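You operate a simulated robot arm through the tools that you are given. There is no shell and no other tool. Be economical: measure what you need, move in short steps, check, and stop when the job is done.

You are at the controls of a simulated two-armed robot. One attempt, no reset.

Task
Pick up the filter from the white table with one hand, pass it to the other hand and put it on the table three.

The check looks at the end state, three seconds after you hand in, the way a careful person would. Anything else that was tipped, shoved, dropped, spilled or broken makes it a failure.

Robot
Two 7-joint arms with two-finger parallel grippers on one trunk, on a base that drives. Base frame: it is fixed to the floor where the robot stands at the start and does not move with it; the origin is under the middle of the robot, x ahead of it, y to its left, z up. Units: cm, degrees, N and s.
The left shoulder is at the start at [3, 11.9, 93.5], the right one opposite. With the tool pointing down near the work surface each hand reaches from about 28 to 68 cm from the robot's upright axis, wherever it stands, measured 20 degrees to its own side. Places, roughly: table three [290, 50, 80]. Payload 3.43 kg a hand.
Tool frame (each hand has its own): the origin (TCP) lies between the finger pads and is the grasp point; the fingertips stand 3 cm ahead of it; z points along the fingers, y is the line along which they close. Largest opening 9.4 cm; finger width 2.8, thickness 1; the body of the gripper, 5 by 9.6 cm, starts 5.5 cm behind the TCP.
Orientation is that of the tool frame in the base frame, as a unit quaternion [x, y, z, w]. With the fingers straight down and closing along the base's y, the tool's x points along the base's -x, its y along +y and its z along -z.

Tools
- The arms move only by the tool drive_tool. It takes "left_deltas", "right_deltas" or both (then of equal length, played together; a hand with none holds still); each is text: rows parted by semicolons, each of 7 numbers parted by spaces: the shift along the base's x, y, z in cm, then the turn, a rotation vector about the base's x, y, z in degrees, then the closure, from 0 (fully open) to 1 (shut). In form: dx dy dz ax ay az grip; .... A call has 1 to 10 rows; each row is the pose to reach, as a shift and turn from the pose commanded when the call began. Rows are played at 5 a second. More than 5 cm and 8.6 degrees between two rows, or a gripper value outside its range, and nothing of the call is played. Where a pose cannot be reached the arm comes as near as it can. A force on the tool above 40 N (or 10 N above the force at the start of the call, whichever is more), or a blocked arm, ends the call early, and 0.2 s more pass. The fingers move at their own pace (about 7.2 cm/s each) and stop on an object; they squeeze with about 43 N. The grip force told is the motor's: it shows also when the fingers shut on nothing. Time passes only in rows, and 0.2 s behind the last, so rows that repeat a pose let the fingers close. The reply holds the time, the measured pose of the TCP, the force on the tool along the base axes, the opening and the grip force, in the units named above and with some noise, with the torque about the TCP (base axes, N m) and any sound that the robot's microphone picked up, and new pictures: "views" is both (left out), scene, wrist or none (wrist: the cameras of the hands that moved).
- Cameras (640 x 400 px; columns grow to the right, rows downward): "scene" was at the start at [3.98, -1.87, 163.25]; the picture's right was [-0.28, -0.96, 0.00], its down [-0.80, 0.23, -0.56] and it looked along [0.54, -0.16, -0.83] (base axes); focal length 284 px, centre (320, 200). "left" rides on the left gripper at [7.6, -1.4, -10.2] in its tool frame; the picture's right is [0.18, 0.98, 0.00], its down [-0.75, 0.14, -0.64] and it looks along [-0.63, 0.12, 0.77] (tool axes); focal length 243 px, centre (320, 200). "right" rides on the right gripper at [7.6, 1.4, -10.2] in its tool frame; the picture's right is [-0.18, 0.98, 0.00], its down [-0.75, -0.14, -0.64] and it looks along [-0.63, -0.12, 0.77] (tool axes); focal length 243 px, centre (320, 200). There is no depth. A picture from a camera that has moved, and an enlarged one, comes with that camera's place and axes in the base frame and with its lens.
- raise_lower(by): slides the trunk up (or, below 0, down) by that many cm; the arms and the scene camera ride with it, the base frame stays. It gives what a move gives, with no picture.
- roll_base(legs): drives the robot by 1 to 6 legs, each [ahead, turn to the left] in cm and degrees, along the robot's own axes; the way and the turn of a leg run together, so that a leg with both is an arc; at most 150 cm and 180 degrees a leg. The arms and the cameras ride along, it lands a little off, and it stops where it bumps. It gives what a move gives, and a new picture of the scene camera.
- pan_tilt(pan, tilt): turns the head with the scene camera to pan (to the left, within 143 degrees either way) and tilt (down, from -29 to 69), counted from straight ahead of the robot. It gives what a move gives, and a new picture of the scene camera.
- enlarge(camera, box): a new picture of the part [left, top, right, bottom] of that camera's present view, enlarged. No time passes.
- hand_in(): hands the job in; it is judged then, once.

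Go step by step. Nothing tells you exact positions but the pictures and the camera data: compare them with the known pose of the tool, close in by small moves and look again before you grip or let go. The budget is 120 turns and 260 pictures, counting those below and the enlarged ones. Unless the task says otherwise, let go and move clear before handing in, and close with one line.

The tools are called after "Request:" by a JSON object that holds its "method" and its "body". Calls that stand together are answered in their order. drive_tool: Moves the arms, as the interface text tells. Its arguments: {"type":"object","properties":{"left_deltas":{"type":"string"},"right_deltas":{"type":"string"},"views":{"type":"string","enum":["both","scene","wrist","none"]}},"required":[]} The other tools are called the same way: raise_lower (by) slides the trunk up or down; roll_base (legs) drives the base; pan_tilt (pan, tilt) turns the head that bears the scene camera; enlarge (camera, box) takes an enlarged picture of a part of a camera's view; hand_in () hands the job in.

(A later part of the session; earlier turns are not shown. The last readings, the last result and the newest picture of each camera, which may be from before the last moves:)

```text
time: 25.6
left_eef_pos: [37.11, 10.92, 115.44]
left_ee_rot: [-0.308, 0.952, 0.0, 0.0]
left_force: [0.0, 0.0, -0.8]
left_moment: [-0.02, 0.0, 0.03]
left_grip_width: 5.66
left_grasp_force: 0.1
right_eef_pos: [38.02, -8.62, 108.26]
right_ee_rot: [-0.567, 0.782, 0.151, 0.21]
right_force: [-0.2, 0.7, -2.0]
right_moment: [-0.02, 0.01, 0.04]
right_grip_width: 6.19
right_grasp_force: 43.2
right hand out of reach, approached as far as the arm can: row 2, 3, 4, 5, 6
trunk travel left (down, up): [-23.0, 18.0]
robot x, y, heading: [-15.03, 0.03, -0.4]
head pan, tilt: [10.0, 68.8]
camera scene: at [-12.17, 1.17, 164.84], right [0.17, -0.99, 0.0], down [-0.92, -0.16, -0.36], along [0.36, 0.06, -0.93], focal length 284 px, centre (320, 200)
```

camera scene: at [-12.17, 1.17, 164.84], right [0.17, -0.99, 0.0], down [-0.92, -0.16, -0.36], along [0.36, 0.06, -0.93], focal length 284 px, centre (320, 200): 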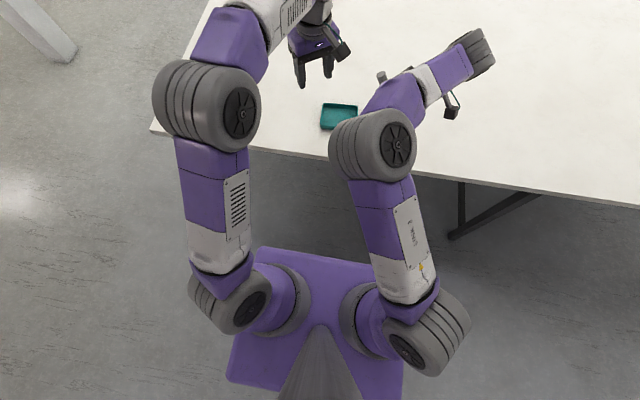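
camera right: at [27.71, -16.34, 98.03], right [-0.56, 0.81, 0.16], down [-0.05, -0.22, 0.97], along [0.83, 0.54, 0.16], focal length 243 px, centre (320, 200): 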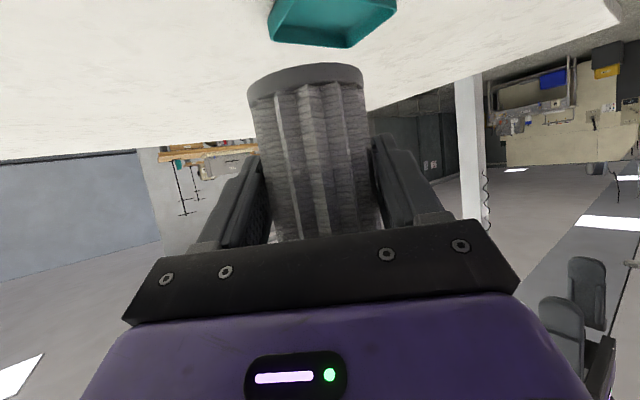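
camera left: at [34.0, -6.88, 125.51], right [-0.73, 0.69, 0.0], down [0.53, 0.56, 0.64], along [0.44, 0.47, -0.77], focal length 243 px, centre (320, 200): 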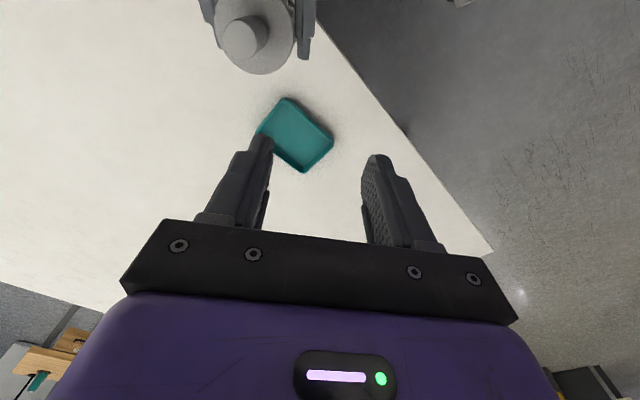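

The right elbow has swung out nicely. I'll lower the right hand somewhat, and tilt and yaw the left hand to match the filter's lean.

Request:
{"method": "drive_tool", "body": {"right_deltas": "0 0 -2 0 0 0 1; 0 -1 -4 0 0 0 1; 0 -1 -6 0 0 0 1; 0 -1 -8 0 0 0 1; 0 -1 -8 0 0 0 1; 0 -1 -8 0 0 0 1", "left_deltas": "0 1 0 -5.3 3 4.8 0.4; 0 2 0 -10.6 6.1 9.6 0.4; 0 3 0 -15.9 9.1 14.4 0.4; 0 3 0 -21.2 12.2 19.2 0.4; 0 3 0 -26.5 15.2 24 0.4; 0 3 0 -26.5 15.2 24 0.4", "views": "both"}}

```text
time: 27.0
left_eef_pos: [37.19, 13.85, 115.27]
left_ee_rot: [-0.485, 0.834, -0.175, -0.195]
left_force: [-0.9, -0.3, -0.3]
left_moment: [0.0, -0.01, 0.02]
left_grip_width: 5.62
left_grasp_force: 0.1
right_eef_pos: [36.29, -8.41, 101.06]
right_ee_rot: [-0.567, 0.782, 0.151, 0.211]
right_force: [0.4, -0.3, -0.5]
right_moment: [-0.01, 0.05, -0.05]
right_grip_width: 6.18
right_grasp_force: 42.4
right hand out of reach, approached as far as the arm can: row 1, 2, 3, 4, 5, 6
trunk travel left (down, up): [-23.0, 18.0]
robot x, y, heading: [-14.93, 0.22, -0.1]
head pan, tilt: [10.0, 68.8]
camera scene: at [-12.13, 1.12, 164.84], right [0.17, -0.99, 0.0], down [-0.92, -0.16, -0.36], along [0.36, 0.06, -0.93], focal length 284 px, centre (320, 200)
camera right: at [31.3, -19.15, 106.29], right [-0.88, 0.46, 0.09], down [0.24, 0.27, 0.93], along [0.4, 0.85, -0.35], focal length 243 px, centre (320, 200)
camera left: at [36.73, 12.42, 128.02], right [-0.95, 0.32, -0.01], down [0.31, 0.93, 0.17], along [0.06, 0.15, -0.99], focal length 243 px, centre (320, 200)
```

scene: 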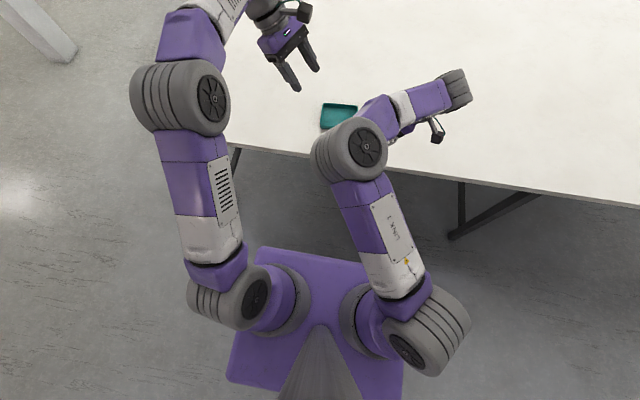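
right: 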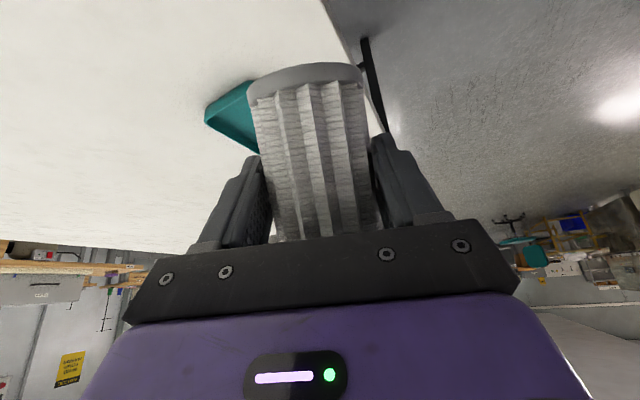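
left: 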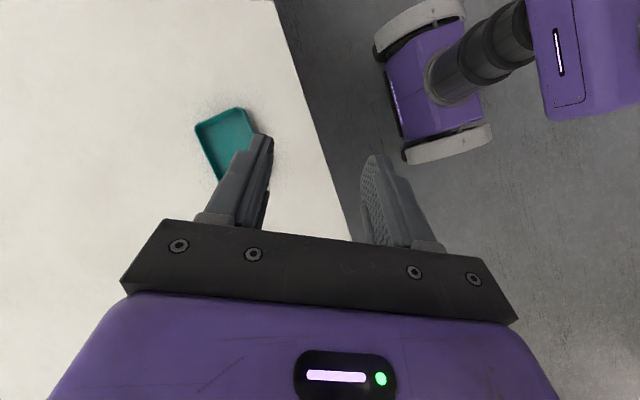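

The arms are now well apart. I predict the nozzle axis passes through about [37.6, -4.3, 106.4], leaning left. I'll bring the left hand to hover along that axis.

Request:
{"method": "drive_tool", "body": {"left_deltas": "0.5 -4 0 0 0 0 0.4; 1 -8 0 0 0 0 0.4; 1.8 -11 0 0 0 0 0.4; 1.8 -13.5 0 0 0 0 0.4; 1.8 -13.5 0 0 0 0 0.4", "views": "wrist"}}

Request:
{"method": "pan_tilt", "body": {"pan": -5, "tilt": 50}}

Request:
{"method": "enlarge", "body": {"camera": "scene", "box": [220, 100, 420, 225]}}

```text
time: 28.2
left_eef_pos: [39.06, 0.3, 115.2]
left_ee_rot: [-0.485, 0.834, -0.176, -0.194]
left_force: [-0.3, 0.6, -0.1]
left_moment: [0.0, 0.06, -0.01]
left_grip_width: 5.64
left_grasp_force: 0.1
right_eef_pos: [36.3, -8.37, 101.01]
right_ee_rot: [-0.567, 0.782, 0.151, 0.21]
right_force: [-0.3, 0.2, -0.3]
right_moment: [-0.02, 0.04, -0.01]
right_grip_width: 6.16
right_grasp_force: 43.1
trunk travel left (down, up): [-23.0, 18.0]
robot x, y, heading: [-14.89, 0.07, 0.1]
head pan, tilt: [10.0, 68.8]
camera left: at [38.64, -1.1, 127.96], right [-0.95, 0.32, -0.01], down [0.31, 0.93, 0.17], along [0.07, 0.15, -0.99], focal length 243 px, centre (320, 200)
```

left: 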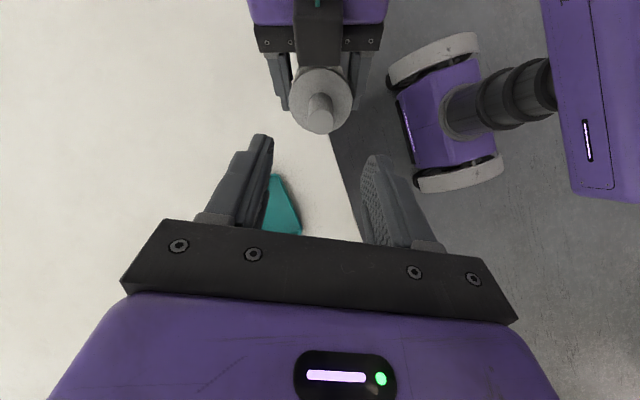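

```text
time: 29.0
left_eef_pos: [39.03, 0.27, 115.36]
left_ee_rot: [-0.485, 0.834, -0.175, -0.194]
left_force: [0.3, 0.5, 0.8]
left_moment: [0.01, -0.02, -0.01]
left_grip_width: 5.64
left_grasp_force: 0.1
right_eef_pos: [36.39, -8.43, 101.14]
right_ee_rot: [-0.568, 0.782, 0.152, 0.209]
right_force: [-0.5, 0.4, -1.2]
right_moment: [0.02, 0.04, -0.01]
right_grip_width: 6.13
right_grasp_force: 43.1
trunk travel left (down, up): [-23.0, 18.0]
robot x, y, heading: [-14.91, 0.4, -0.1]
head pan, tilt: [-5.0, 50.0]
camera scene: at [-9.98, -0.52, 167.03], right [-0.09, -1.0, 0.0], down [-0.76, 0.07, -0.64], along [0.64, -0.06, -0.77], focal length 284 px, centre (320, 200)
```

scene: 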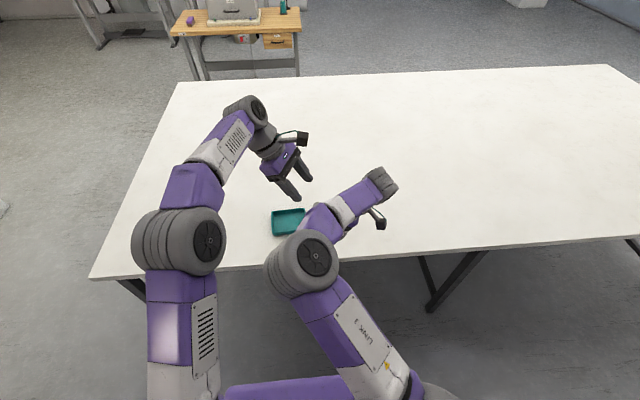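

```text
3.20 times, centred on (320, 162) of scene
camera zoom: at [-9.98, -0.52, 167.03], right [-0.09, -1.0, 0.0], down [-0.76, 0.07, -0.64], along [0.64, -0.06, -0.77], focal length 908 px, centre (320, 320)
```

zoom: 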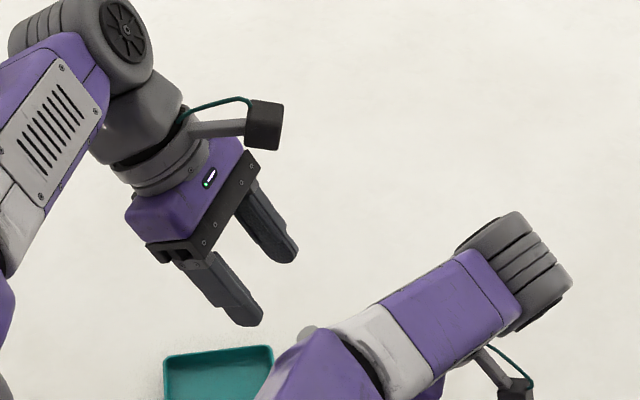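

The left hand hovers near the axis and its camera sees the nozzle. I'll zoom in to measure the offset.

Request:
{"method": "enlarge", "body": {"camera": "left", "box": [240, 20, 400, 120]}}

Request:
{"method": "enlarge", "body": {"camera": "left", "box": [200, 50, 440, 200]}}

```text
4.00 times, centred on (320, 70) of left
camera zoom: at [38.62, -1.1, 127.98], right [-0.95, 0.32, -0.01], down [0.32, 0.93, 0.17], along [0.07, 0.15, -0.99], focal length 970 px, centre (320, 720)
```

zoom: 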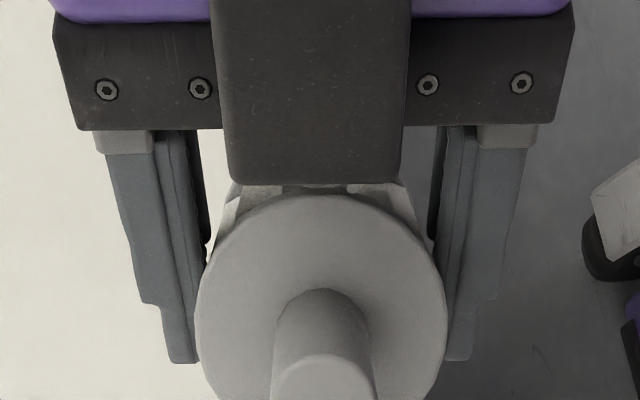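

```text
2.67 times, centred on (320, 125) of left
camera zoom: at [38.62, -1.1, 127.98], right [-0.95, 0.32, -0.01], down [0.32, 0.93, 0.17], along [0.07, 0.15, -0.99], focal length 647 px, centre (320, 400)
```

zoom: 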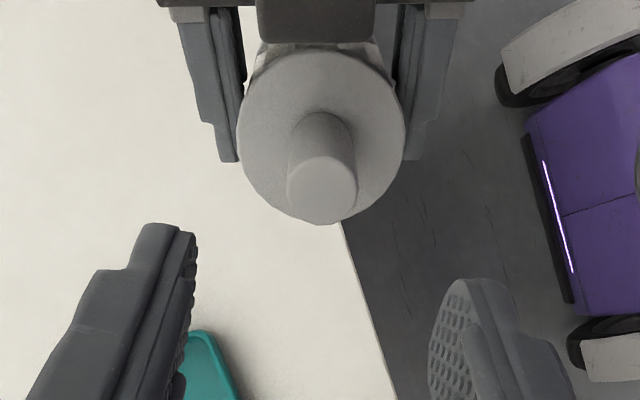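

The measured nozzle axis agrees with the prediction to within half a centimetre. I'll move in along the axis, first 6 cm, and look.

Request:
{"method": "drive_tool", "body": {"left_deltas": "-0.2 -1 -1.8 0 0 0 0.4; -0.4 -2 -3.5 0 0 0 0.4; -0.7 -2.9 -5.2 0 0 0 0.4; -0.7 -2.9 -5.2 0 0 0 0.4", "views": "both"}}

Request:
{"method": "enlarge", "body": {"camera": "left", "box": [200, 50, 440, 200]}}

Request:
{"method": "enlarge", "body": {"camera": "scene", "box": [240, 120, 400, 220]}}

```text
time: 30.0
left_eef_pos: [38.17, -2.67, 110.18]
left_ee_rot: [-0.485, 0.834, -0.176, -0.195]
left_force: [0.2, 0.0, -0.9]
left_moment: [0.0, -0.01, 0.0]
left_grip_width: 5.63
left_grasp_force: 0.2
right_eef_pos: [36.41, -8.48, 101.07]
right_ee_rot: [-0.567, 0.782, 0.151, 0.21]
right_force: [0.1, -0.5, -0.7]
right_moment: [0.02, 0.03, -0.01]
right_grip_width: 6.15
right_grasp_force: 42.9
trunk travel left (down, up): [-23.0, 18.0]
robot x, y, heading: [-14.62, -0.22, 0.1]
head pan, tilt: [-5.0, 50.0]
camera scene: at [-9.99, -0.52, 167.03], right [-0.09, -1.0, 0.0], down [-0.76, 0.07, -0.64], along [0.64, -0.06, -0.77], focal length 284 px, centre (320, 200)
camera left: at [37.7, -4.03, 122.9], right [-0.95, 0.32, -0.01], down [0.32, 0.93, 0.17], along [0.07, 0.15, -0.99], focal length 243 px, centre (320, 200)
```

scene: 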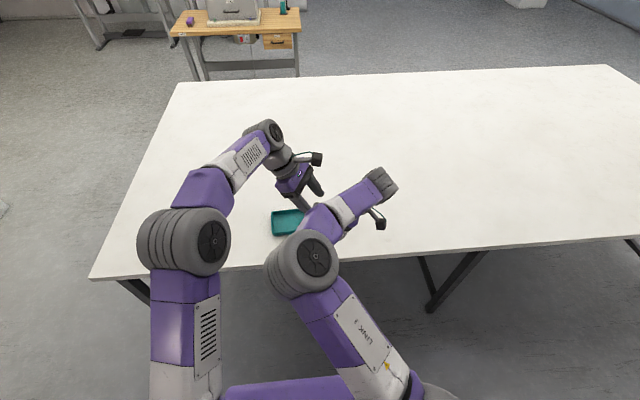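
left: 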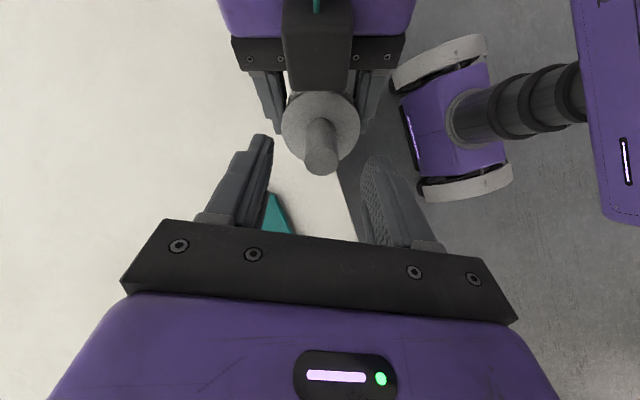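

```text
2.67 times, centred on (320, 125) of left
camera zoom: at [37.7, -4.03, 122.9], right [-0.95, 0.32, -0.01], down [0.32, 0.93, 0.17], along [0.07, 0.15, -0.99], focal length 647 px, centre (320, 400)
```

zoom: 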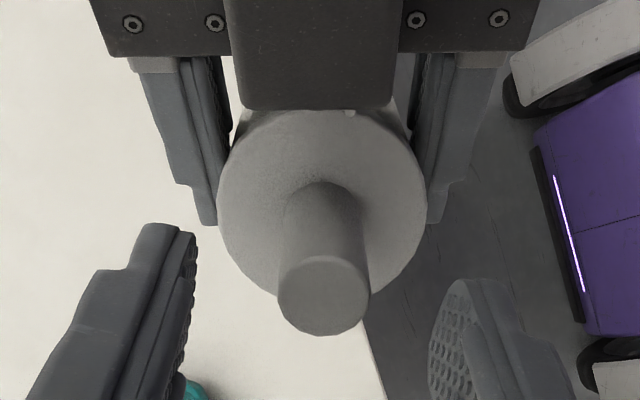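

```text
4.00 times, centred on (320, 170) of scene
camera zoom: at [-9.99, -0.52, 167.03], right [-0.09, -1.0, 0.0], down [-0.76, 0.07, -0.64], along [0.64, -0.06, -0.77], focal length 1135 px, centre (320, 320)
```

zoom: 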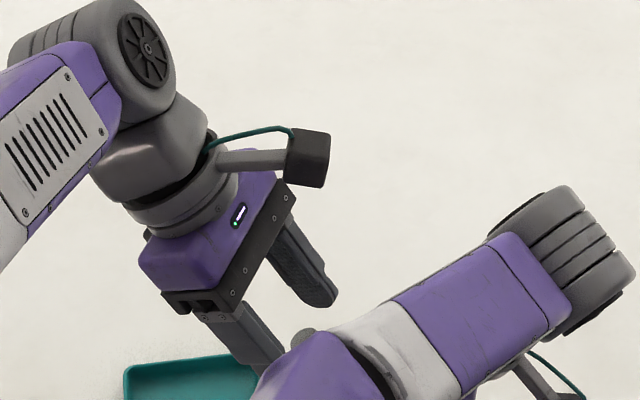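

The alignment is good and clear of the right hand's box. I'll move the final 4 cm along the axis.

Request:
{"method": "drive_tool", "body": {"left_deltas": "-0.15 -0.7 -1.3 0 0 0 0.4; -0.3 -1.35 -2.6 0 0 0 0.4; -0.43 -1.9 -3.7 0 0 0 0.4; -0.43 -1.9 -3.7 0 0 0 0.4", "views": "wrist"}}

Request:
{"method": "enlarge", "body": {"camera": "left", "box": [200, 80, 440, 230]}}

```text
time: 31.0
left_eef_pos: [37.7, -4.43, 106.51]
left_ee_rot: [-0.486, 0.834, -0.176, -0.193]
left_force: [0.7, 1.3, 1.8]
left_moment: [0.06, 0.03, -0.06]
left_grip_width: 5.63
left_grasp_force: 0.2
right_eef_pos: [36.46, -8.44, 101.09]
right_ee_rot: [-0.567, 0.782, 0.151, 0.208]
right_force: [-0.4, -0.7, -3.6]
right_moment: [-0.08, -0.01, 0.06]
right_grip_width: 6.14
right_grasp_force: 43.1
trunk travel left (down, up): [-23.0, 18.0]
robot x, y, heading: [-14.87, -0.01, -0.2]
head pan, tilt: [-5.0, 50.0]
camera left: at [37.33, -5.93, 119.21], right [-0.95, 0.32, -0.01], down [0.31, 0.93, 0.17], along [0.07, 0.15, -0.99], focal length 243 px, centre (320, 200)
```

left: 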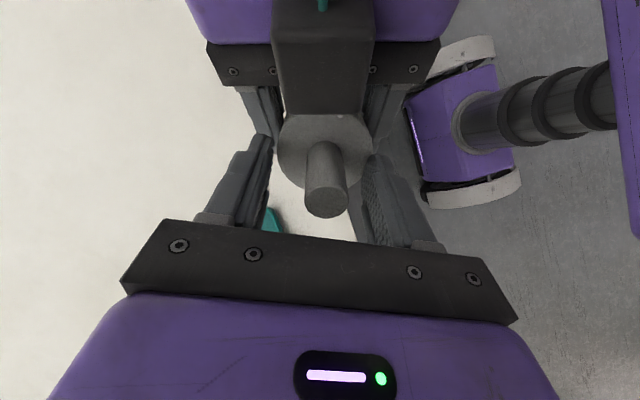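

```text
2.67 times, centred on (320, 155) of left
camera zoom: at [37.33, -5.93, 119.21], right [-0.95, 0.32, -0.01], down [0.31, 0.93, 0.17], along [0.07, 0.15, -0.99], focal length 647 px, centre (320, 320)
```

zoom: 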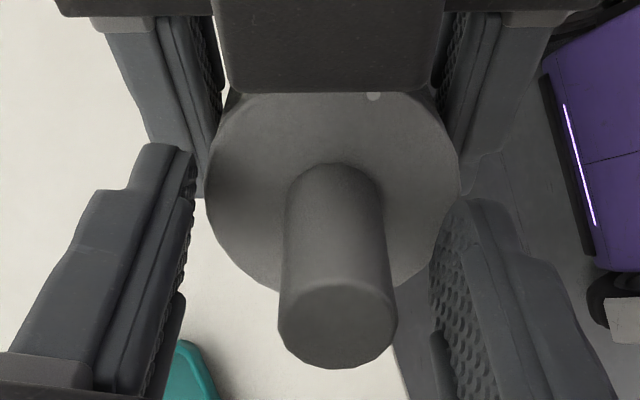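

A light contact of about 2 N suggests the left fingertips are just touching the flange. I'll back off 0.6 cm and close on the nozzle.

Request:
{"method": "drive_tool", "body": {"left_deltas": "0.1 0.3 0.5 0 0 0 0.4; 0.1 0.3 0.55 0 0 0 0.5; 0.1 0.3 0.55 0 0 0 0.65; 0.1 0.3 0.55 0 0 0 0.75", "views": "wrist"}}

Request:
{"method": "enlarge", "body": {"camera": "left", "box": [200, 80, 440, 230]}}

```text
time: 32.0
left_eef_pos: [37.94, -4.22, 106.92]
left_ee_rot: [-0.486, 0.834, -0.175, -0.195]
left_force: [-4.4, 1.8, -0.2]
left_moment: [-0.02, -0.03, -0.01]
left_grip_width: 2.59
left_grasp_force: 2.5
right_eef_pos: [36.4, -8.48, 101.03]
right_ee_rot: [-0.566, 0.783, 0.15, 0.211]
right_force: [4.9, -1.5, -0.5]
right_moment: [0.11, 0.26, -0.24]
right_grip_width: 6.15
right_grasp_force: 42.9
trunk travel left (down, up): [-23.0, 18.0]
robot x, y, heading: [-14.8, -0.17, -0.1]
head pan, tilt: [-5.0, 50.0]
camera left: at [37.46, -5.64, 119.71], right [-0.95, 0.32, -0.01], down [0.32, 0.93, 0.17], along [0.06, 0.15, -0.99], focal length 243 px, centre (320, 200)
```

left: 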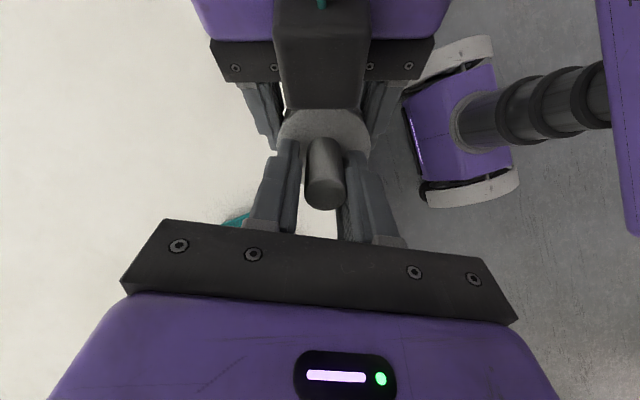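

```text
2.67 times, centred on (320, 155) of left
camera zoom: at [37.46, -5.64, 119.71], right [-0.95, 0.32, -0.01], down [0.32, 0.93, 0.17], along [0.06, 0.15, -0.99], focal length 647 px, centre (320, 320)
```

zoom: 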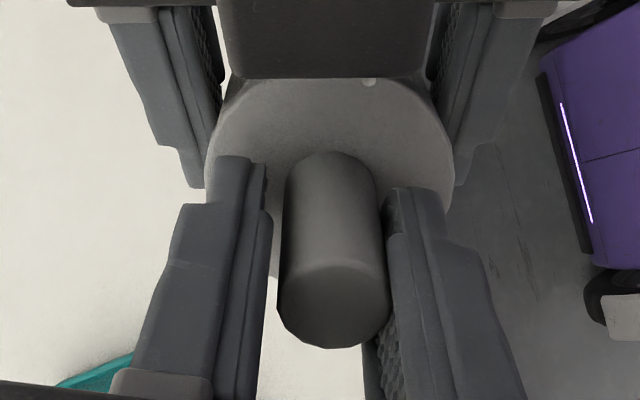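

The right-side finger touched first, so I'll shift the left hand 0.3 cm that way to centre and then close fully.

Request:
{"method": "drive_tool", "body": {"left_deltas": "-0.3 0.1 0 0 0 0 0.75; -0.3 0.1 0 0 0 0 0.85; -0.3 0.1 0 0 0 0 1; -0.3 0.1 0 0 0 0 1; -0.3 0.1 0 0 0 0 1", "views": "wrist"}}

```text
time: 33.2
left_eef_pos: [37.6, -4.03, 106.99]
left_ee_rot: [-0.486, 0.834, -0.176, -0.194]
left_force: [4.8, -2.4, -2.6]
left_moment: [-0.44, -0.66, 0.36]
left_grip_width: 2.08
left_grasp_force: 43.1
right_eef_pos: [36.42, -8.45, 101.03]
right_ee_rot: [-0.567, 0.782, 0.152, 0.21]
right_force: [-4.0, 2.6, 2.5]
right_moment: [0.43, 0.38, -0.15]
right_grip_width: 6.13
right_grasp_force: 43.1
trunk travel left (down, up): [-23.0, 18.0]
robot x, y, heading: [-14.84, -0.12, -0.1]
head pan, tilt: [-5.0, 50.0]
camera left: at [37.19, -5.46, 119.69], right [-0.95, 0.32, -0.01], down [0.31, 0.93, 0.17], along [0.07, 0.15, -0.99], focal length 243 px, centre (320, 200)
```

left: 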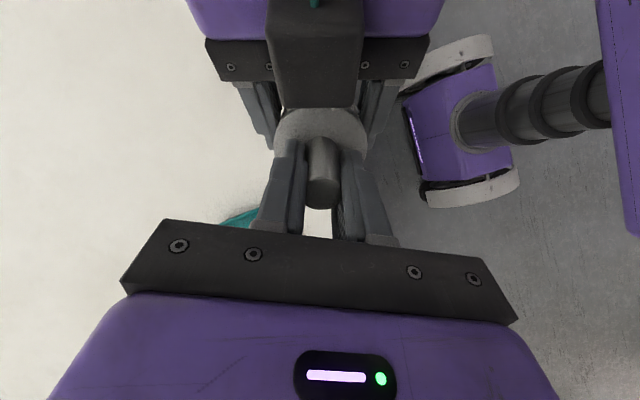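

The left hand grips the nozzle (2.08 cm, 43 N). Now I'll open the right hand and keep it in place for a moment.

Request:
{"method": "drive_tool", "body": {"right_deltas": "0 0 0 0 0 0 0.25; 0 0 0 0 0 0 0; 0 0 0 0 0 0 0; 0 0 0 0 0 0 0", "left_deltas": "0 0 0 0 0 0 1; 0 0 0 0 0 0 1; 0 0 0 0 0 0 1; 0 0 0 0 0 0 1", "views": "wrist"}}

```text
time: 34.2
left_eef_pos: [37.7, -4.1, 107.11]
left_ee_rot: [-0.486, 0.834, -0.177, -0.194]
left_force: [0.1, 0.5, 0.3]
left_moment: [0.11, 0.08, -0.04]
left_grip_width: 2.09
left_grasp_force: 43.3
right_eef_pos: [36.21, -8.35, 101.06]
right_ee_rot: [-0.566, 0.782, 0.152, 0.211]
right_force: [-0.6, 0.8, 0.2]
right_moment: [-0.03, -0.02, 0.02]
right_grip_width: 9.4
right_grasp_force: 0.0
trunk travel left (down, up): [-23.0, 18.0]
robot x, y, heading: [-14.48, -0.06, -0.3]
head pan, tilt: [-5.0, 50.0]
camera right: at [31.29, -19.15, 106.32], right [-0.88, 0.46, 0.09], down [0.24, 0.27, 0.93], along [0.4, 0.85, -0.35], focal length 243 px, centre (320, 200)
camera left: at [37.16, -5.47, 119.68], right [-0.95, 0.32, -0.01], down [0.32, 0.93, 0.17], along [0.07, 0.15, -0.99], focal length 243 px, centre (320, 200)
```

right: 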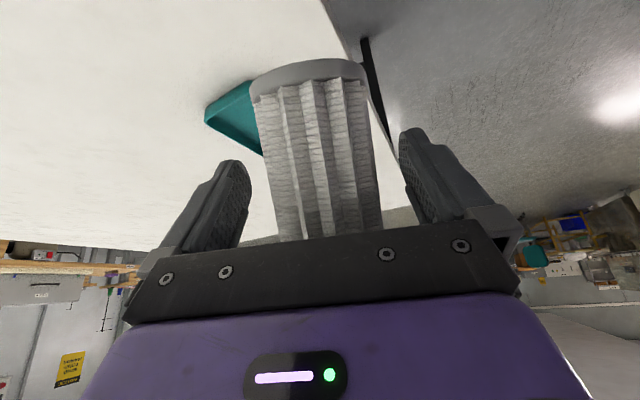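
left: 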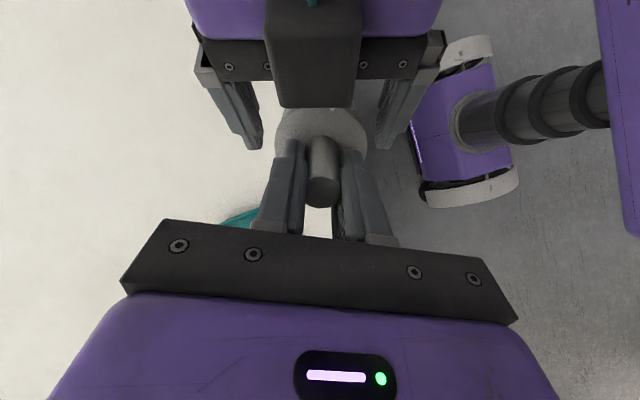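

The filter is free in the left hand. I'll slide the left hand away to the left, out of the right fingers.

Request:
{"method": "drive_tool", "body": {"left_deltas": "0.5 1.5 0 0 0 0 1; 1 3.2 0 0 0 0 1; 2 6.5 0 0 0 0 1; 3 10 0 0 0 0 1; 3 14 0 0 0 0 1; 3 14 0 0 0 0 1", "right_deltas": "0 0 0 0 0 0 0; 0 0 0 0 0 0 0; 0 -2 0.5 0 0 0 0; -1 -4 1 0 0 0 0; -2 -6 1 0 0 0 0; -2 -6 1 0 0 0 0", "views": "both"}}

```text
time: 35.6
left_eef_pos: [40.57, 9.89, 106.95]
left_ee_rot: [-0.485, 0.835, -0.175, -0.193]
left_force: [-0.2, -0.1, -1.0]
left_moment: [0.05, 0.01, 0.03]
left_grip_width: 2.09
left_grasp_force: 42.9
right_eef_pos: [33.74, -11.85, 102.28]
right_ee_rot: [-0.567, 0.782, 0.151, 0.21]
right_force: [0.8, -0.2, 0.5]
right_moment: [0.04, 0.01, 0.02]
right_grip_width: 9.4
right_grasp_force: 0.0
right hand out of reach, approached as far as the arm can: row 3, 4, 5, 6
trunk travel left (down, up): [-23.0, 18.0]
robot x, y, heading: [-14.89, 0.13, -0.1]
head pan, tilt: [-5.0, 50.0]
camera scene: at [-9.98, -0.65, 167.03], right [-0.09, -1.0, 0.0], down [-0.76, 0.07, -0.64], along [0.64, -0.06, -0.77], focal length 284 px, centre (320, 200)
camera right: at [28.74, -22.49, 107.59], right [-0.88, 0.46, 0.09], down [0.24, 0.27, 0.93], along [0.4, 0.85, -0.35], focal length 243 px, centre (320, 200)
camera left: at [40.21, 8.53, 119.64], right [-0.95, 0.32, -0.01], down [0.32, 0.93, 0.17], along [0.07, 0.15, -0.99], focal length 243 px, centre (320, 200)
```

scene: 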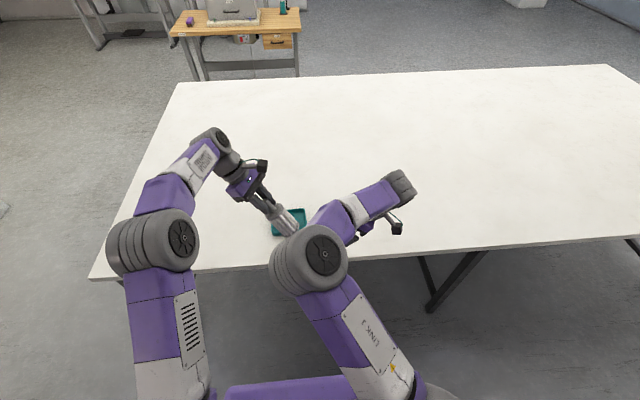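
right: 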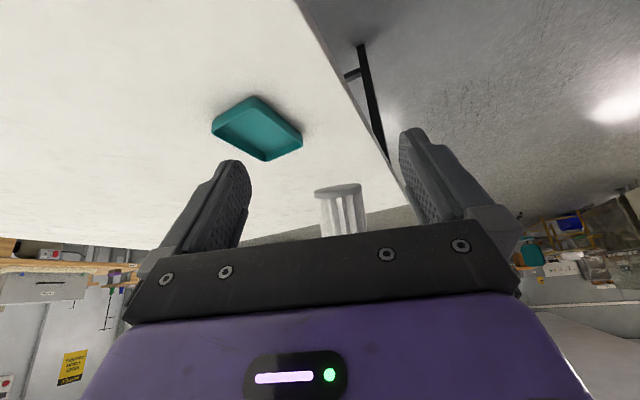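
left: 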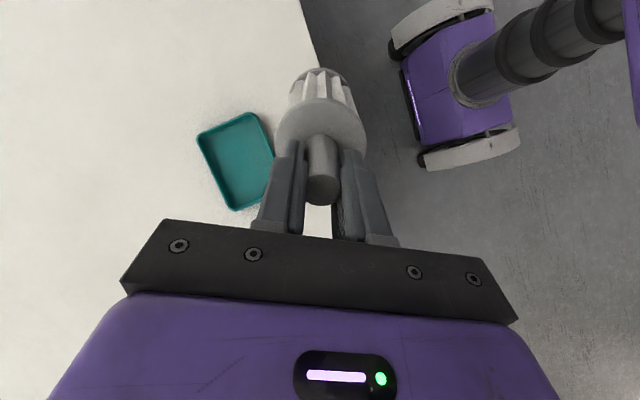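

The pass is complete: the left hand has the filter by its nozzle. Now I'll bring the filter upright and raise it, and turn the right hand back to pointing down.

Request:
{"method": "drive_tool", "body": {"left_deltas": "0 1 1 5.3 -3 -4.8 1; 0 2 2 10.6 -6.1 -9.6 1; -1 3 4 15.9 -9.1 -14.4 1; -2 4 6 21.2 -12.2 -19.2 1; -3 5 8 26.5 -15.2 -24 1; -3 5 8 26.5 -15.2 -24 1", "right_deltas": "0 -2 2 -5.7 1.9 0 0; 0 -4 4 -11.4 3.7 0 0; 0 -6 6 -17.1 5.6 0 0; 0 -8 7 -22.8 7.4 0 0; 0 -10 8 -28.5 9.3 0 0; 0 -12 8 -28.5 9.3 0 0", "views": "scene"}}

```text
time: 37.0
left_eef_pos: [37.52, 14.97, 114.97]
left_ee_rot: [-0.307, 0.952, 0.001, -0.001]
left_force: [0.9, -0.2, -0.8]
left_moment: [-0.05, -0.02, 0.0]
left_grip_width: 2.08
left_grasp_force: 42.9
right_eef_pos: [33.79, -21.47, 110.7]
right_ee_rot: [-0.589, 0.808, -0.003, 0.001]
right_force: [0.0, 0.3, 0.4]
right_moment: [-0.01, 0.01, -0.02]
right_grip_width: 9.4
right_grasp_force: 0.1
right hand out of reach, approached as far as the arm can: row 5, 6
trunk travel left (down, up): [-23.0, 18.0]
robot x, y, heading: [-14.85, -0.07, 0.2]
head pan, tilt: [-5.0, 50.0]
camera scene: at [-9.89, -0.5, 167.03], right [-0.09, -1.0, 0.0], down [-0.76, 0.07, -0.64], along [0.64, -0.06, -0.77], focal length 284 px, centre (320, 200)
```

scene: 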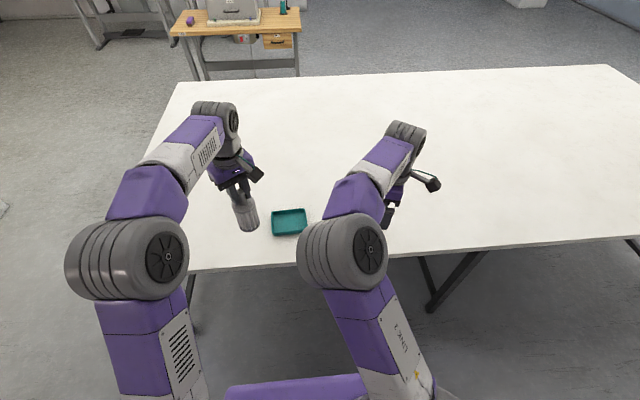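

I'll untwist both wrists and tuck the arms in for driving.

Request:
{"method": "drive_tool", "body": {"left_deltas": "-1 0 0 0 0 -6 1; -2 0 0 0 0 -12 1; -3 0 0 0 0 -18 1; -4 0 0 0 0 -24 1; -5 0 0 0 0 -30 1; -6 0 0 0 0 -36 1; -6 0 0 0 0 -36 1; -6 0 0 0 0 -36 1; -6 0 0 0 0 -36 1; -6 0 0 0 0 -36 1", "right_deltas": "-1 -1 0 0 0 -8 0; -2 -2 0 0 0 -16 0; -3 -3 0 0 0 -24 0; -4 -4 0 0 0 -32 0; -5 -5 0 0 0 -40 0; -5 -5 0 0 0 -48 0; -5 -5 0 0 0 -56 0; -5 -5 0 0 0 -64 0; -5 -5 0 0 0 -72 0; -5 -5 0 0 0 -72 0", "views": "none"}}

Request:
{"method": "pan_tilt", "body": {"pan": 60, "tilt": 25}}

```text
time: 39.2
left_eef_pos: [31.6, 14.95, 114.97]
left_ee_rot: [0.001, 1.0, -0.001, 0.0]
left_force: [0.4, 0.0, -0.9]
left_moment: [-0.13, -0.02, 0.01]
left_grip_width: 2.01
left_grasp_force: 43.4
right_eef_pos: [28.77, -26.31, 110.64]
right_ee_rot: [0.002, 1.0, -0.001, 0.0]
right_force: [-0.1, 0.4, -1.6]
right_moment: [0.03, 0.01, 0.04]
right_grip_width: 9.4
right_grasp_force: 0.1
trunk travel left (down, up): [-23.0, 18.0]
robot x, y, heading: [-15.05, 0.17, -0.2]
head pan, tilt: [-5.0, 50.0]
```

```text
time: 40.5
left_eef_pos: [31.71, 14.86, 114.97]
left_ee_rot: [0.002, 1.0, -0.001, 0.0]
left_force: [-0.5, 0.2, -0.5]
left_moment: [0.02, -0.02, -0.01]
left_grip_width: 1.99
left_grasp_force: 43.0
right_eef_pos: [28.83, -26.35, 110.53]
right_ee_rot: [0.001, 1.0, -0.001, 0.0]
right_force: [-0.8, -0.1, 0.2]
right_moment: [-0.02, 0.01, 0.0]
right_grip_width: 9.42
right_grasp_force: 0.1
trunk travel left (down, up): [-23.0, 18.0]
robot x, y, heading: [-14.7, 0.05, -0.1]
head pan, tilt: [60.0, 25.0]
camera scene: at [-13.02, 8.12, 170.78], right [0.86, -0.5, 0.0], down [-0.21, -0.37, -0.91], along [0.46, 0.78, -0.42], focal length 284 px, centre (320, 200)
```

scene: 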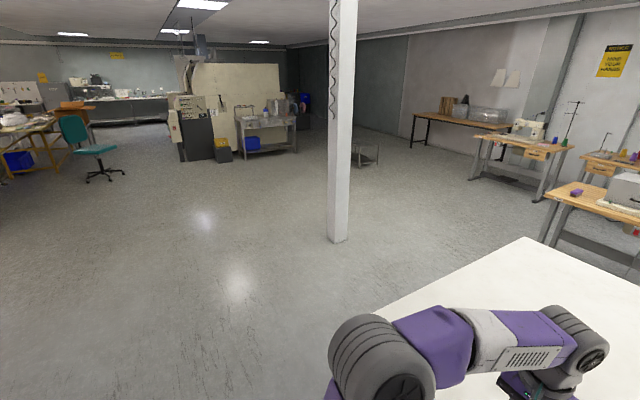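

The way round the white table's left side is clear. The pillar is at about [137, 226] and table three spans about x 235–295, y -7 to 95. I'll drive left, then forward along y≈118.

Request:
{"method": "roll_base", "body": {"legs": [[0, 90], [118, 0], [0, -90], [100, 0]]}}

```text
time: 58.9
left_eef_pos: [131.81, 136.31, 114.94]
left_ee_rot: [-0.014, 1.0, 0.0, 0.0]
left_force: [0.0, -0.5, -0.4]
left_moment: [0.0, -0.05, 0.0]
left_grip_width: 1.97
left_grasp_force: 42.8
right_eef_pos: [129.99, 94.82, 110.48]
right_ee_rot: [-0.013, 1.0, -0.001, 0.0]
right_force: [-0.7, -1.1, -0.1]
right_moment: [-0.02, -0.02, -0.01]
right_grip_width: 9.38
right_grasp_force: 0.2
trunk travel left (down, up): [-23.0, 18.0]
robot x, y, heading: [85.64, 120.02, 1.6]
head pan, tilt: [60.0, 25.0]
camera scene: at [87.28, 128.05, 170.78], right [0.88, -0.48, 0.0], down [-0.2, -0.37, -0.91], along [0.43, 0.8, -0.42], focal length 284 px, centre (320, 200)
```

scene: 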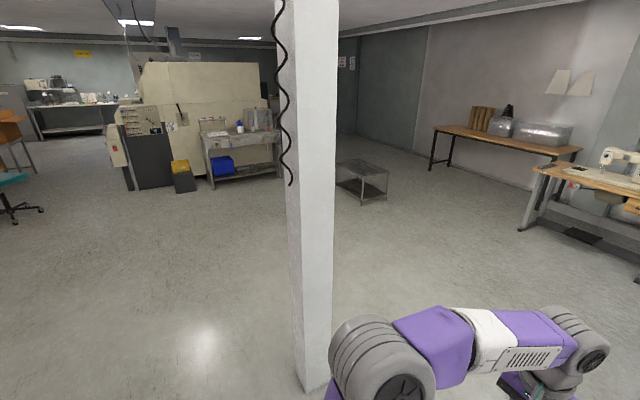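

On course. I'll look toward table three.

Request:
{"method": "pan_tilt", "body": {"pan": -30, "tilt": 25}}

Request:
{"method": "enlarge", "body": {"camera": "scene", "box": [200, 60, 520, 260]}}

```text
time: 60.6
left_eef_pos: [131.69, 136.19, 114.95]
left_ee_rot: [-0.013, 1.0, 0.0, 0.001]
left_force: [0.7, -0.7, -0.8]
left_moment: [-0.02, 0.04, -0.01]
left_grip_width: 1.97
left_grasp_force: 43.1
right_eef_pos: [129.99, 94.88, 110.71]
right_ee_rot: [-0.014, 1.0, -0.001, 0.001]
right_force: [-0.3, 0.1, 0.0]
right_moment: [0.01, -0.01, 0.01]
right_grip_width: 9.39
right_grasp_force: 0.1
trunk travel left (down, up): [-23.0, 18.0]
robot x, y, heading: [85.87, 119.5, 1.5]
head pan, tilt: [-30.0, 25.0]
camera scene: at [90.95, 115.56, 170.78], right [-0.48, -0.88, 0.0], down [-0.37, 0.2, -0.91], along [0.8, -0.43, -0.42], focal length 284 px, centre (320, 200)
```

scene: 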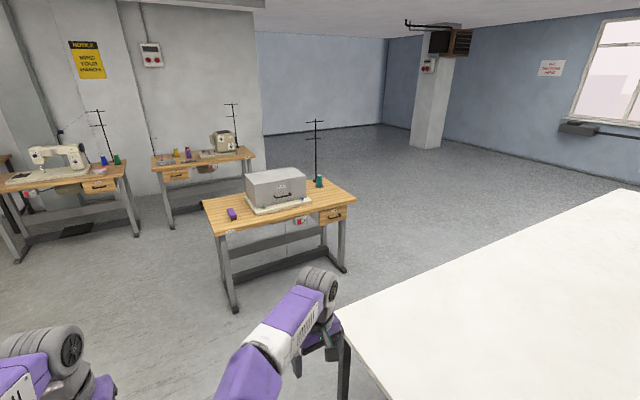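

```text
2.00 times, centred on (360, 160) of scene
camera zoom: at [90.95, 115.56, 170.78], right [-0.48, -0.88, 0.0], down [-0.37, 0.2, -0.91], along [0.8, -0.43, -0.42], focal length 568 px, centre (240, 280)
```

zoom: 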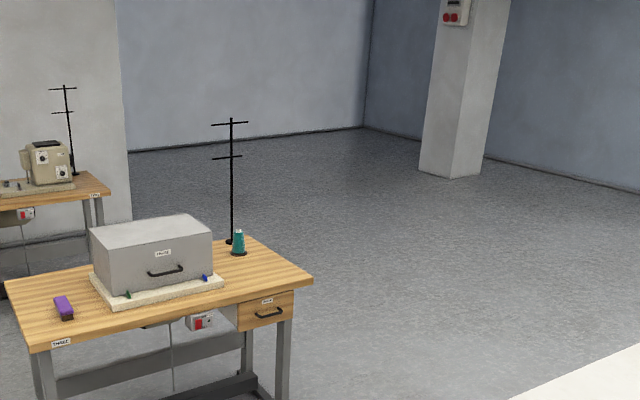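

Table three is clearly labelled: it has a grey case in the middle, a purple item at its left end and free space along the front-left. I'll aim to place the filter around [257, 84], driving to a stand near [207, 104] facing -45°.

Request:
{"method": "roll_base", "body": {"legs": [[0, -1.5], [104, 0], [0, -45], [20, 0]]}}

Request:
{"method": "pan_tilt", "body": {"pan": 20, "tilt": 45}}

Request:
{"method": "enlarge", "body": {"camera": "left", "box": [160, 40, 480, 240]}}

```text
time: 69.5
left_eef_pos: [246.98, 84.5, 115.01]
left_ee_rot: [0.38, 0.925, -0.001, 0.0]
left_force: [0.4, -1.0, -1.4]
left_moment: [0.03, -0.01, 0.02]
left_grip_width: 1.97
left_grasp_force: 42.9
right_eef_pos: [215.8, 57.09, 110.48]
right_ee_rot: [0.38, 0.925, -0.001, -0.001]
right_force: [0.9, -0.2, -0.5]
right_moment: [0.02, 0.01, 0.01]
right_grip_width: 9.39
right_grasp_force: 0.0
trunk travel left (down, up): [-23.0, 18.0]
robot x, y, heading: [203.2, 106.67, -44.5]
head pan, tilt: [-30.0, 25.0]
camera scene: at [203.79, 99.82, 170.78], right [-0.96, -0.26, 0.0], down [-0.11, 0.41, -0.91], along [0.24, -0.87, -0.42], focal length 284 px, centre (320, 200)
```

scene: 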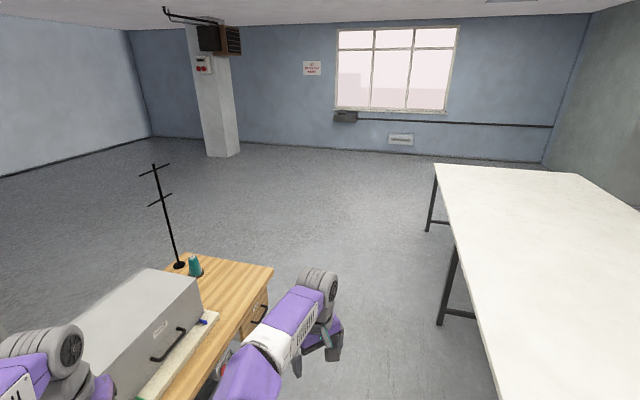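

```text
time: 70.7
left_eef_pos: [246.85, 84.62, 114.92]
left_ee_rot: [0.38, 0.925, 0.0, 0.0]
left_force: [0.3, 0.5, -1.4]
left_moment: [-0.01, 0.04, -0.03]
left_grip_width: 1.99
left_grasp_force: 43.0
right_eef_pos: [215.85, 57.18, 110.6]
right_ee_rot: [0.38, 0.925, -0.001, -0.001]
right_force: [0.5, 0.2, -0.4]
right_moment: [0.02, 0.01, 0.0]
right_grip_width: 9.4
right_grasp_force: 0.0
trunk travel left (down, up): [-23.0, 18.0]
robot x, y, heading: [203.46, 106.52, -44.5]
head pan, tilt: [20.0, 45.0]
camera scene: at [208.66, 105.37, 167.73], right [-0.42, -0.91, 0.0], down [-0.64, 0.3, -0.71], along [0.64, -0.3, -0.71], focal length 284 px, centre (320, 200)
```

scene: 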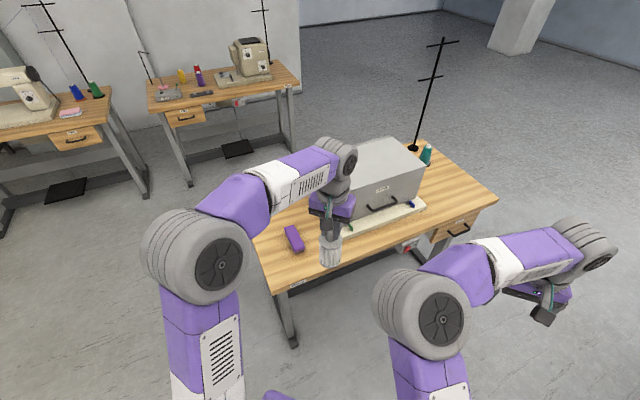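

```text
2.00 times, centred on (320, 140) of left
camera zoom: at [240.58, 88.92, 125.15], right [0.56, 0.83, 0.0], down [0.63, -0.43, 0.64], along [0.53, -0.36, -0.77], focal length 485 px, centre (320, 320)
```

zoom: 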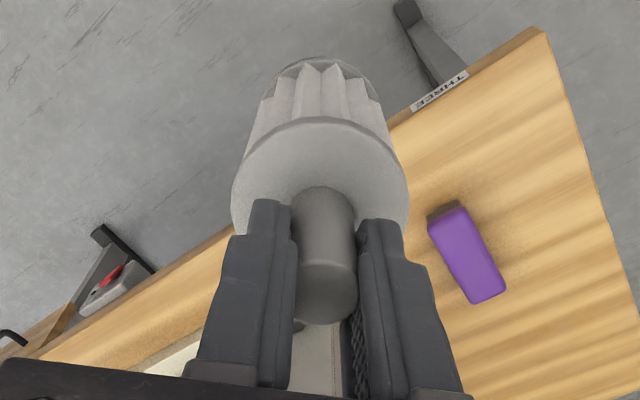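

Refining from both cameras: table top z≈78, front-left corner about [257, 100], purple item x 268–281, y 84–88. A good free spot is [264, 93], about 4 cm clear on every side. I'll roll slightly closer and move the filter above it.

Request:
{"method": "roll_base", "body": {"legs": [[6, 0]]}}

Request:
{"method": "drive_tool", "body": {"left_deltas": "3 3 0 0 0 0 1; 6 6 0 0 0 0 1; 9 9 0 0 0 0 1; 12.5 12.5 0 0 0 0 1; 12.5 12.5 0 0 0 0 1", "views": "both"}}

Request:
{"method": "enlarge", "body": {"camera": "scene", "box": [220, 140, 420, 265]}}

```text
time: 71.7
left_eef_pos: [251.12, 80.27, 114.89]
left_ee_rot: [0.38, 0.925, 0.0, -0.002]
left_force: [-0.2, -0.2, -0.8]
left_moment: [0.03, 0.03, 0.01]
left_grip_width: 1.96
left_grasp_force: 43.2
right_eef_pos: [220.0, 52.99, 110.54]
right_ee_rot: [0.38, 0.925, 0.0, -0.001]
right_force: [0.1, -0.2, -0.6]
right_moment: [0.05, -0.01, -0.01]
right_grip_width: 9.39
right_grasp_force: 0.1
trunk travel left (down, up): [-23.0, 18.0]
robot x, y, heading: [207.45, 102.24, -44.6]
head pan, tilt: [20.0, 45.0]
camera scene: at [212.99, 101.1, 167.72], right [-0.42, -0.91, 0.0], down [-0.64, 0.3, -0.71], along [0.64, -0.29, -0.71], focal length 284 px, centre (320, 200)
```

scene: 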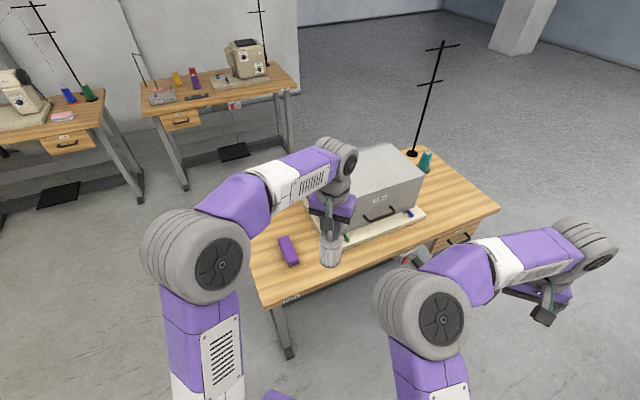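

```text
time: 72.9
left_eef_pos: [263.57, 93.14, 115.04]
left_ee_rot: [0.381, 0.924, 0.001, 0.001]
left_force: [-0.7, -0.1, -1.1]
left_moment: [-0.01, 0.02, -0.02]
left_grip_width: 1.95
left_grasp_force: 42.9
right_eef_pos: [219.85, 53.05, 110.66]
right_ee_rot: [0.38, 0.925, -0.002, 0.0]
right_force: [-1.0, 0.4, 0.1]
right_moment: [-0.02, 0.02, -0.01]
right_grip_width: 9.4
right_grasp_force: 0.0
trunk travel left (down, up): [-23.0, 18.0]
robot x, y, heading: [207.63, 102.58, -44.9]
head pan, tilt: [20.0, 45.0]
camera scene: at [212.77, 101.19, 167.73], right [-0.42, -0.91, 0.0], down [-0.64, 0.3, -0.71], along [0.64, -0.3, -0.71], focal length 284 px, centre (320, 200)
camera left: at [257.3, 97.41, 125.19], right [0.56, 0.83, 0.0], down [0.63, -0.43, 0.64], along [0.53, -0.36, -0.77], focal length 243 px, centre (320, 200)
```

scene: 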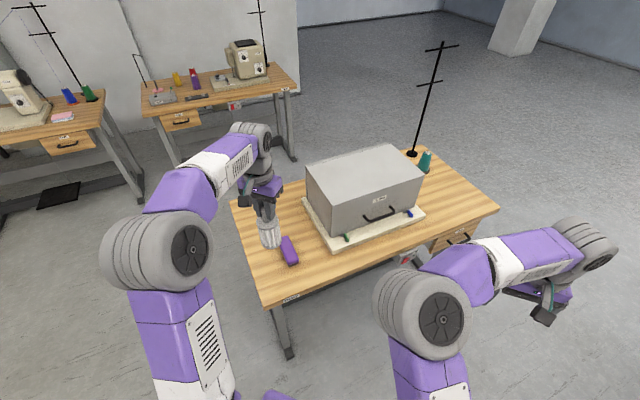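
left: 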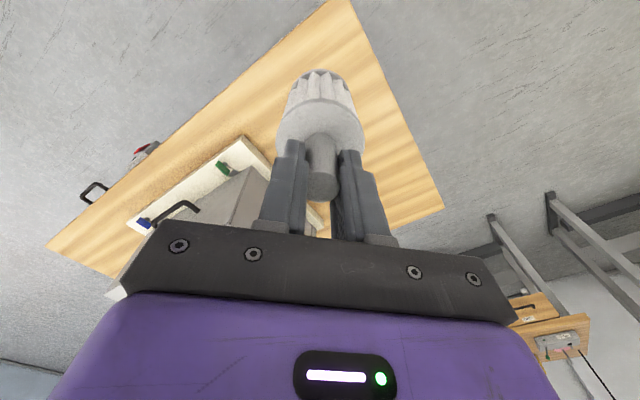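

```text
3.20 times, centred on (320, 202) of scene
camera zoom: at [212.77, 101.19, 167.73], right [-0.42, -0.91, 0.0], down [-0.64, 0.3, -0.71], along [0.64, -0.3, -0.71], focal length 908 px, centre (320, 192)
```

zoom: 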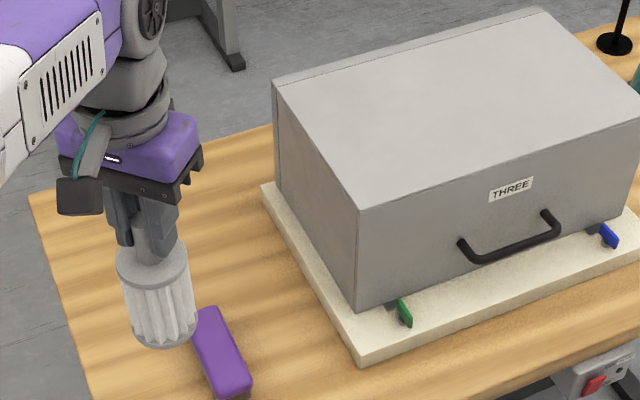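

I refine the spot to [265.5, 93.5]. I expect contact with TCP z near 91–93, so I'll descend to 96 first and look.

Request:
{"method": "drive_tool", "body": {"left_deltas": "1 0.2 -4 0 0 0 1; 2 0.4 -8 0 0 0 1; 2 0.4 -12 0 0 0 1; 2 0.4 -16 0 0 0 1; 2 0.4 -18.5 0 0 0 1; 2 0.4 -18.5 0 0 0 1", "views": "both"}}

Request:
{"method": "enlarge", "body": {"camera": "scene", "box": [220, 180, 380, 280]}}

```text
time: 74.3
left_eef_pos: [265.62, 93.31, 96.52]
left_ee_rot: [0.38, 0.925, 0.0, -0.001]
left_force: [-0.1, -0.2, -2.2]
left_moment: [0.0, -0.01, -0.02]
left_grip_width: 1.97
left_grasp_force: 42.8
right_eef_pos: [219.92, 52.98, 110.61]
right_ee_rot: [0.38, 0.925, -0.001, -0.001]
right_force: [0.4, 0.1, -0.2]
right_moment: [0.0, -0.02, 0.02]
right_grip_width: 9.4
right_grasp_force: 0.1
trunk travel left (down, up): [-23.0, 18.0]
robot x, y, heading: [207.65, 102.27, -44.7]
head pan, tilt: [20.0, 45.0]
camera scene: at [212.84, 101.25, 167.73], right [-0.42, -0.91, 0.0], down [-0.64, 0.3, -0.71], along [0.64, -0.3, -0.71], focal length 284 px, centre (320, 200)
camera left: at [259.37, 97.65, 106.76], right [0.56, 0.83, 0.0], down [0.63, -0.43, 0.64], along [0.53, -0.36, -0.77], focal length 243 px, centre (320, 200)
```

scene: 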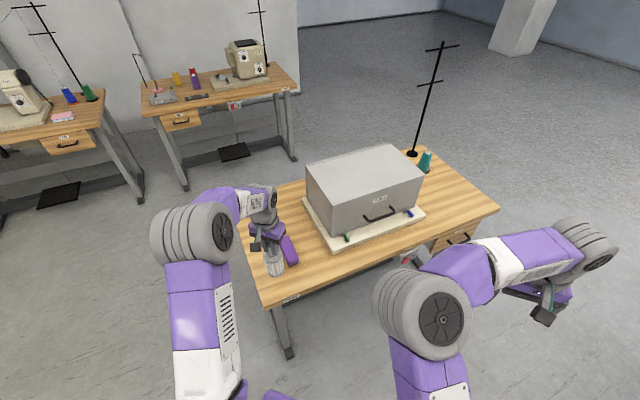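
left: 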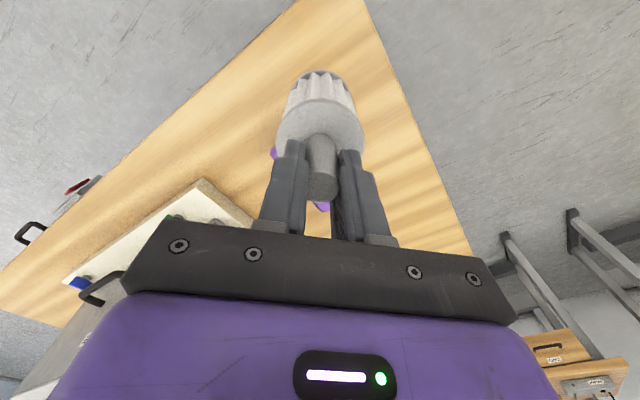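

```text
4.00 times, centred on (300, 230) of scene
camera zoom: at [212.84, 101.25, 167.73], right [-0.42, -0.91, 0.0], down [-0.64, 0.3, -0.71], along [0.64, -0.3, -0.71], focal length 1135 px, centre (400, 80)
```

zoom: 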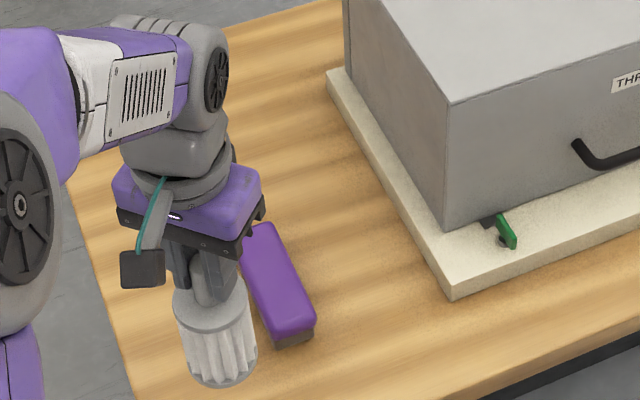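

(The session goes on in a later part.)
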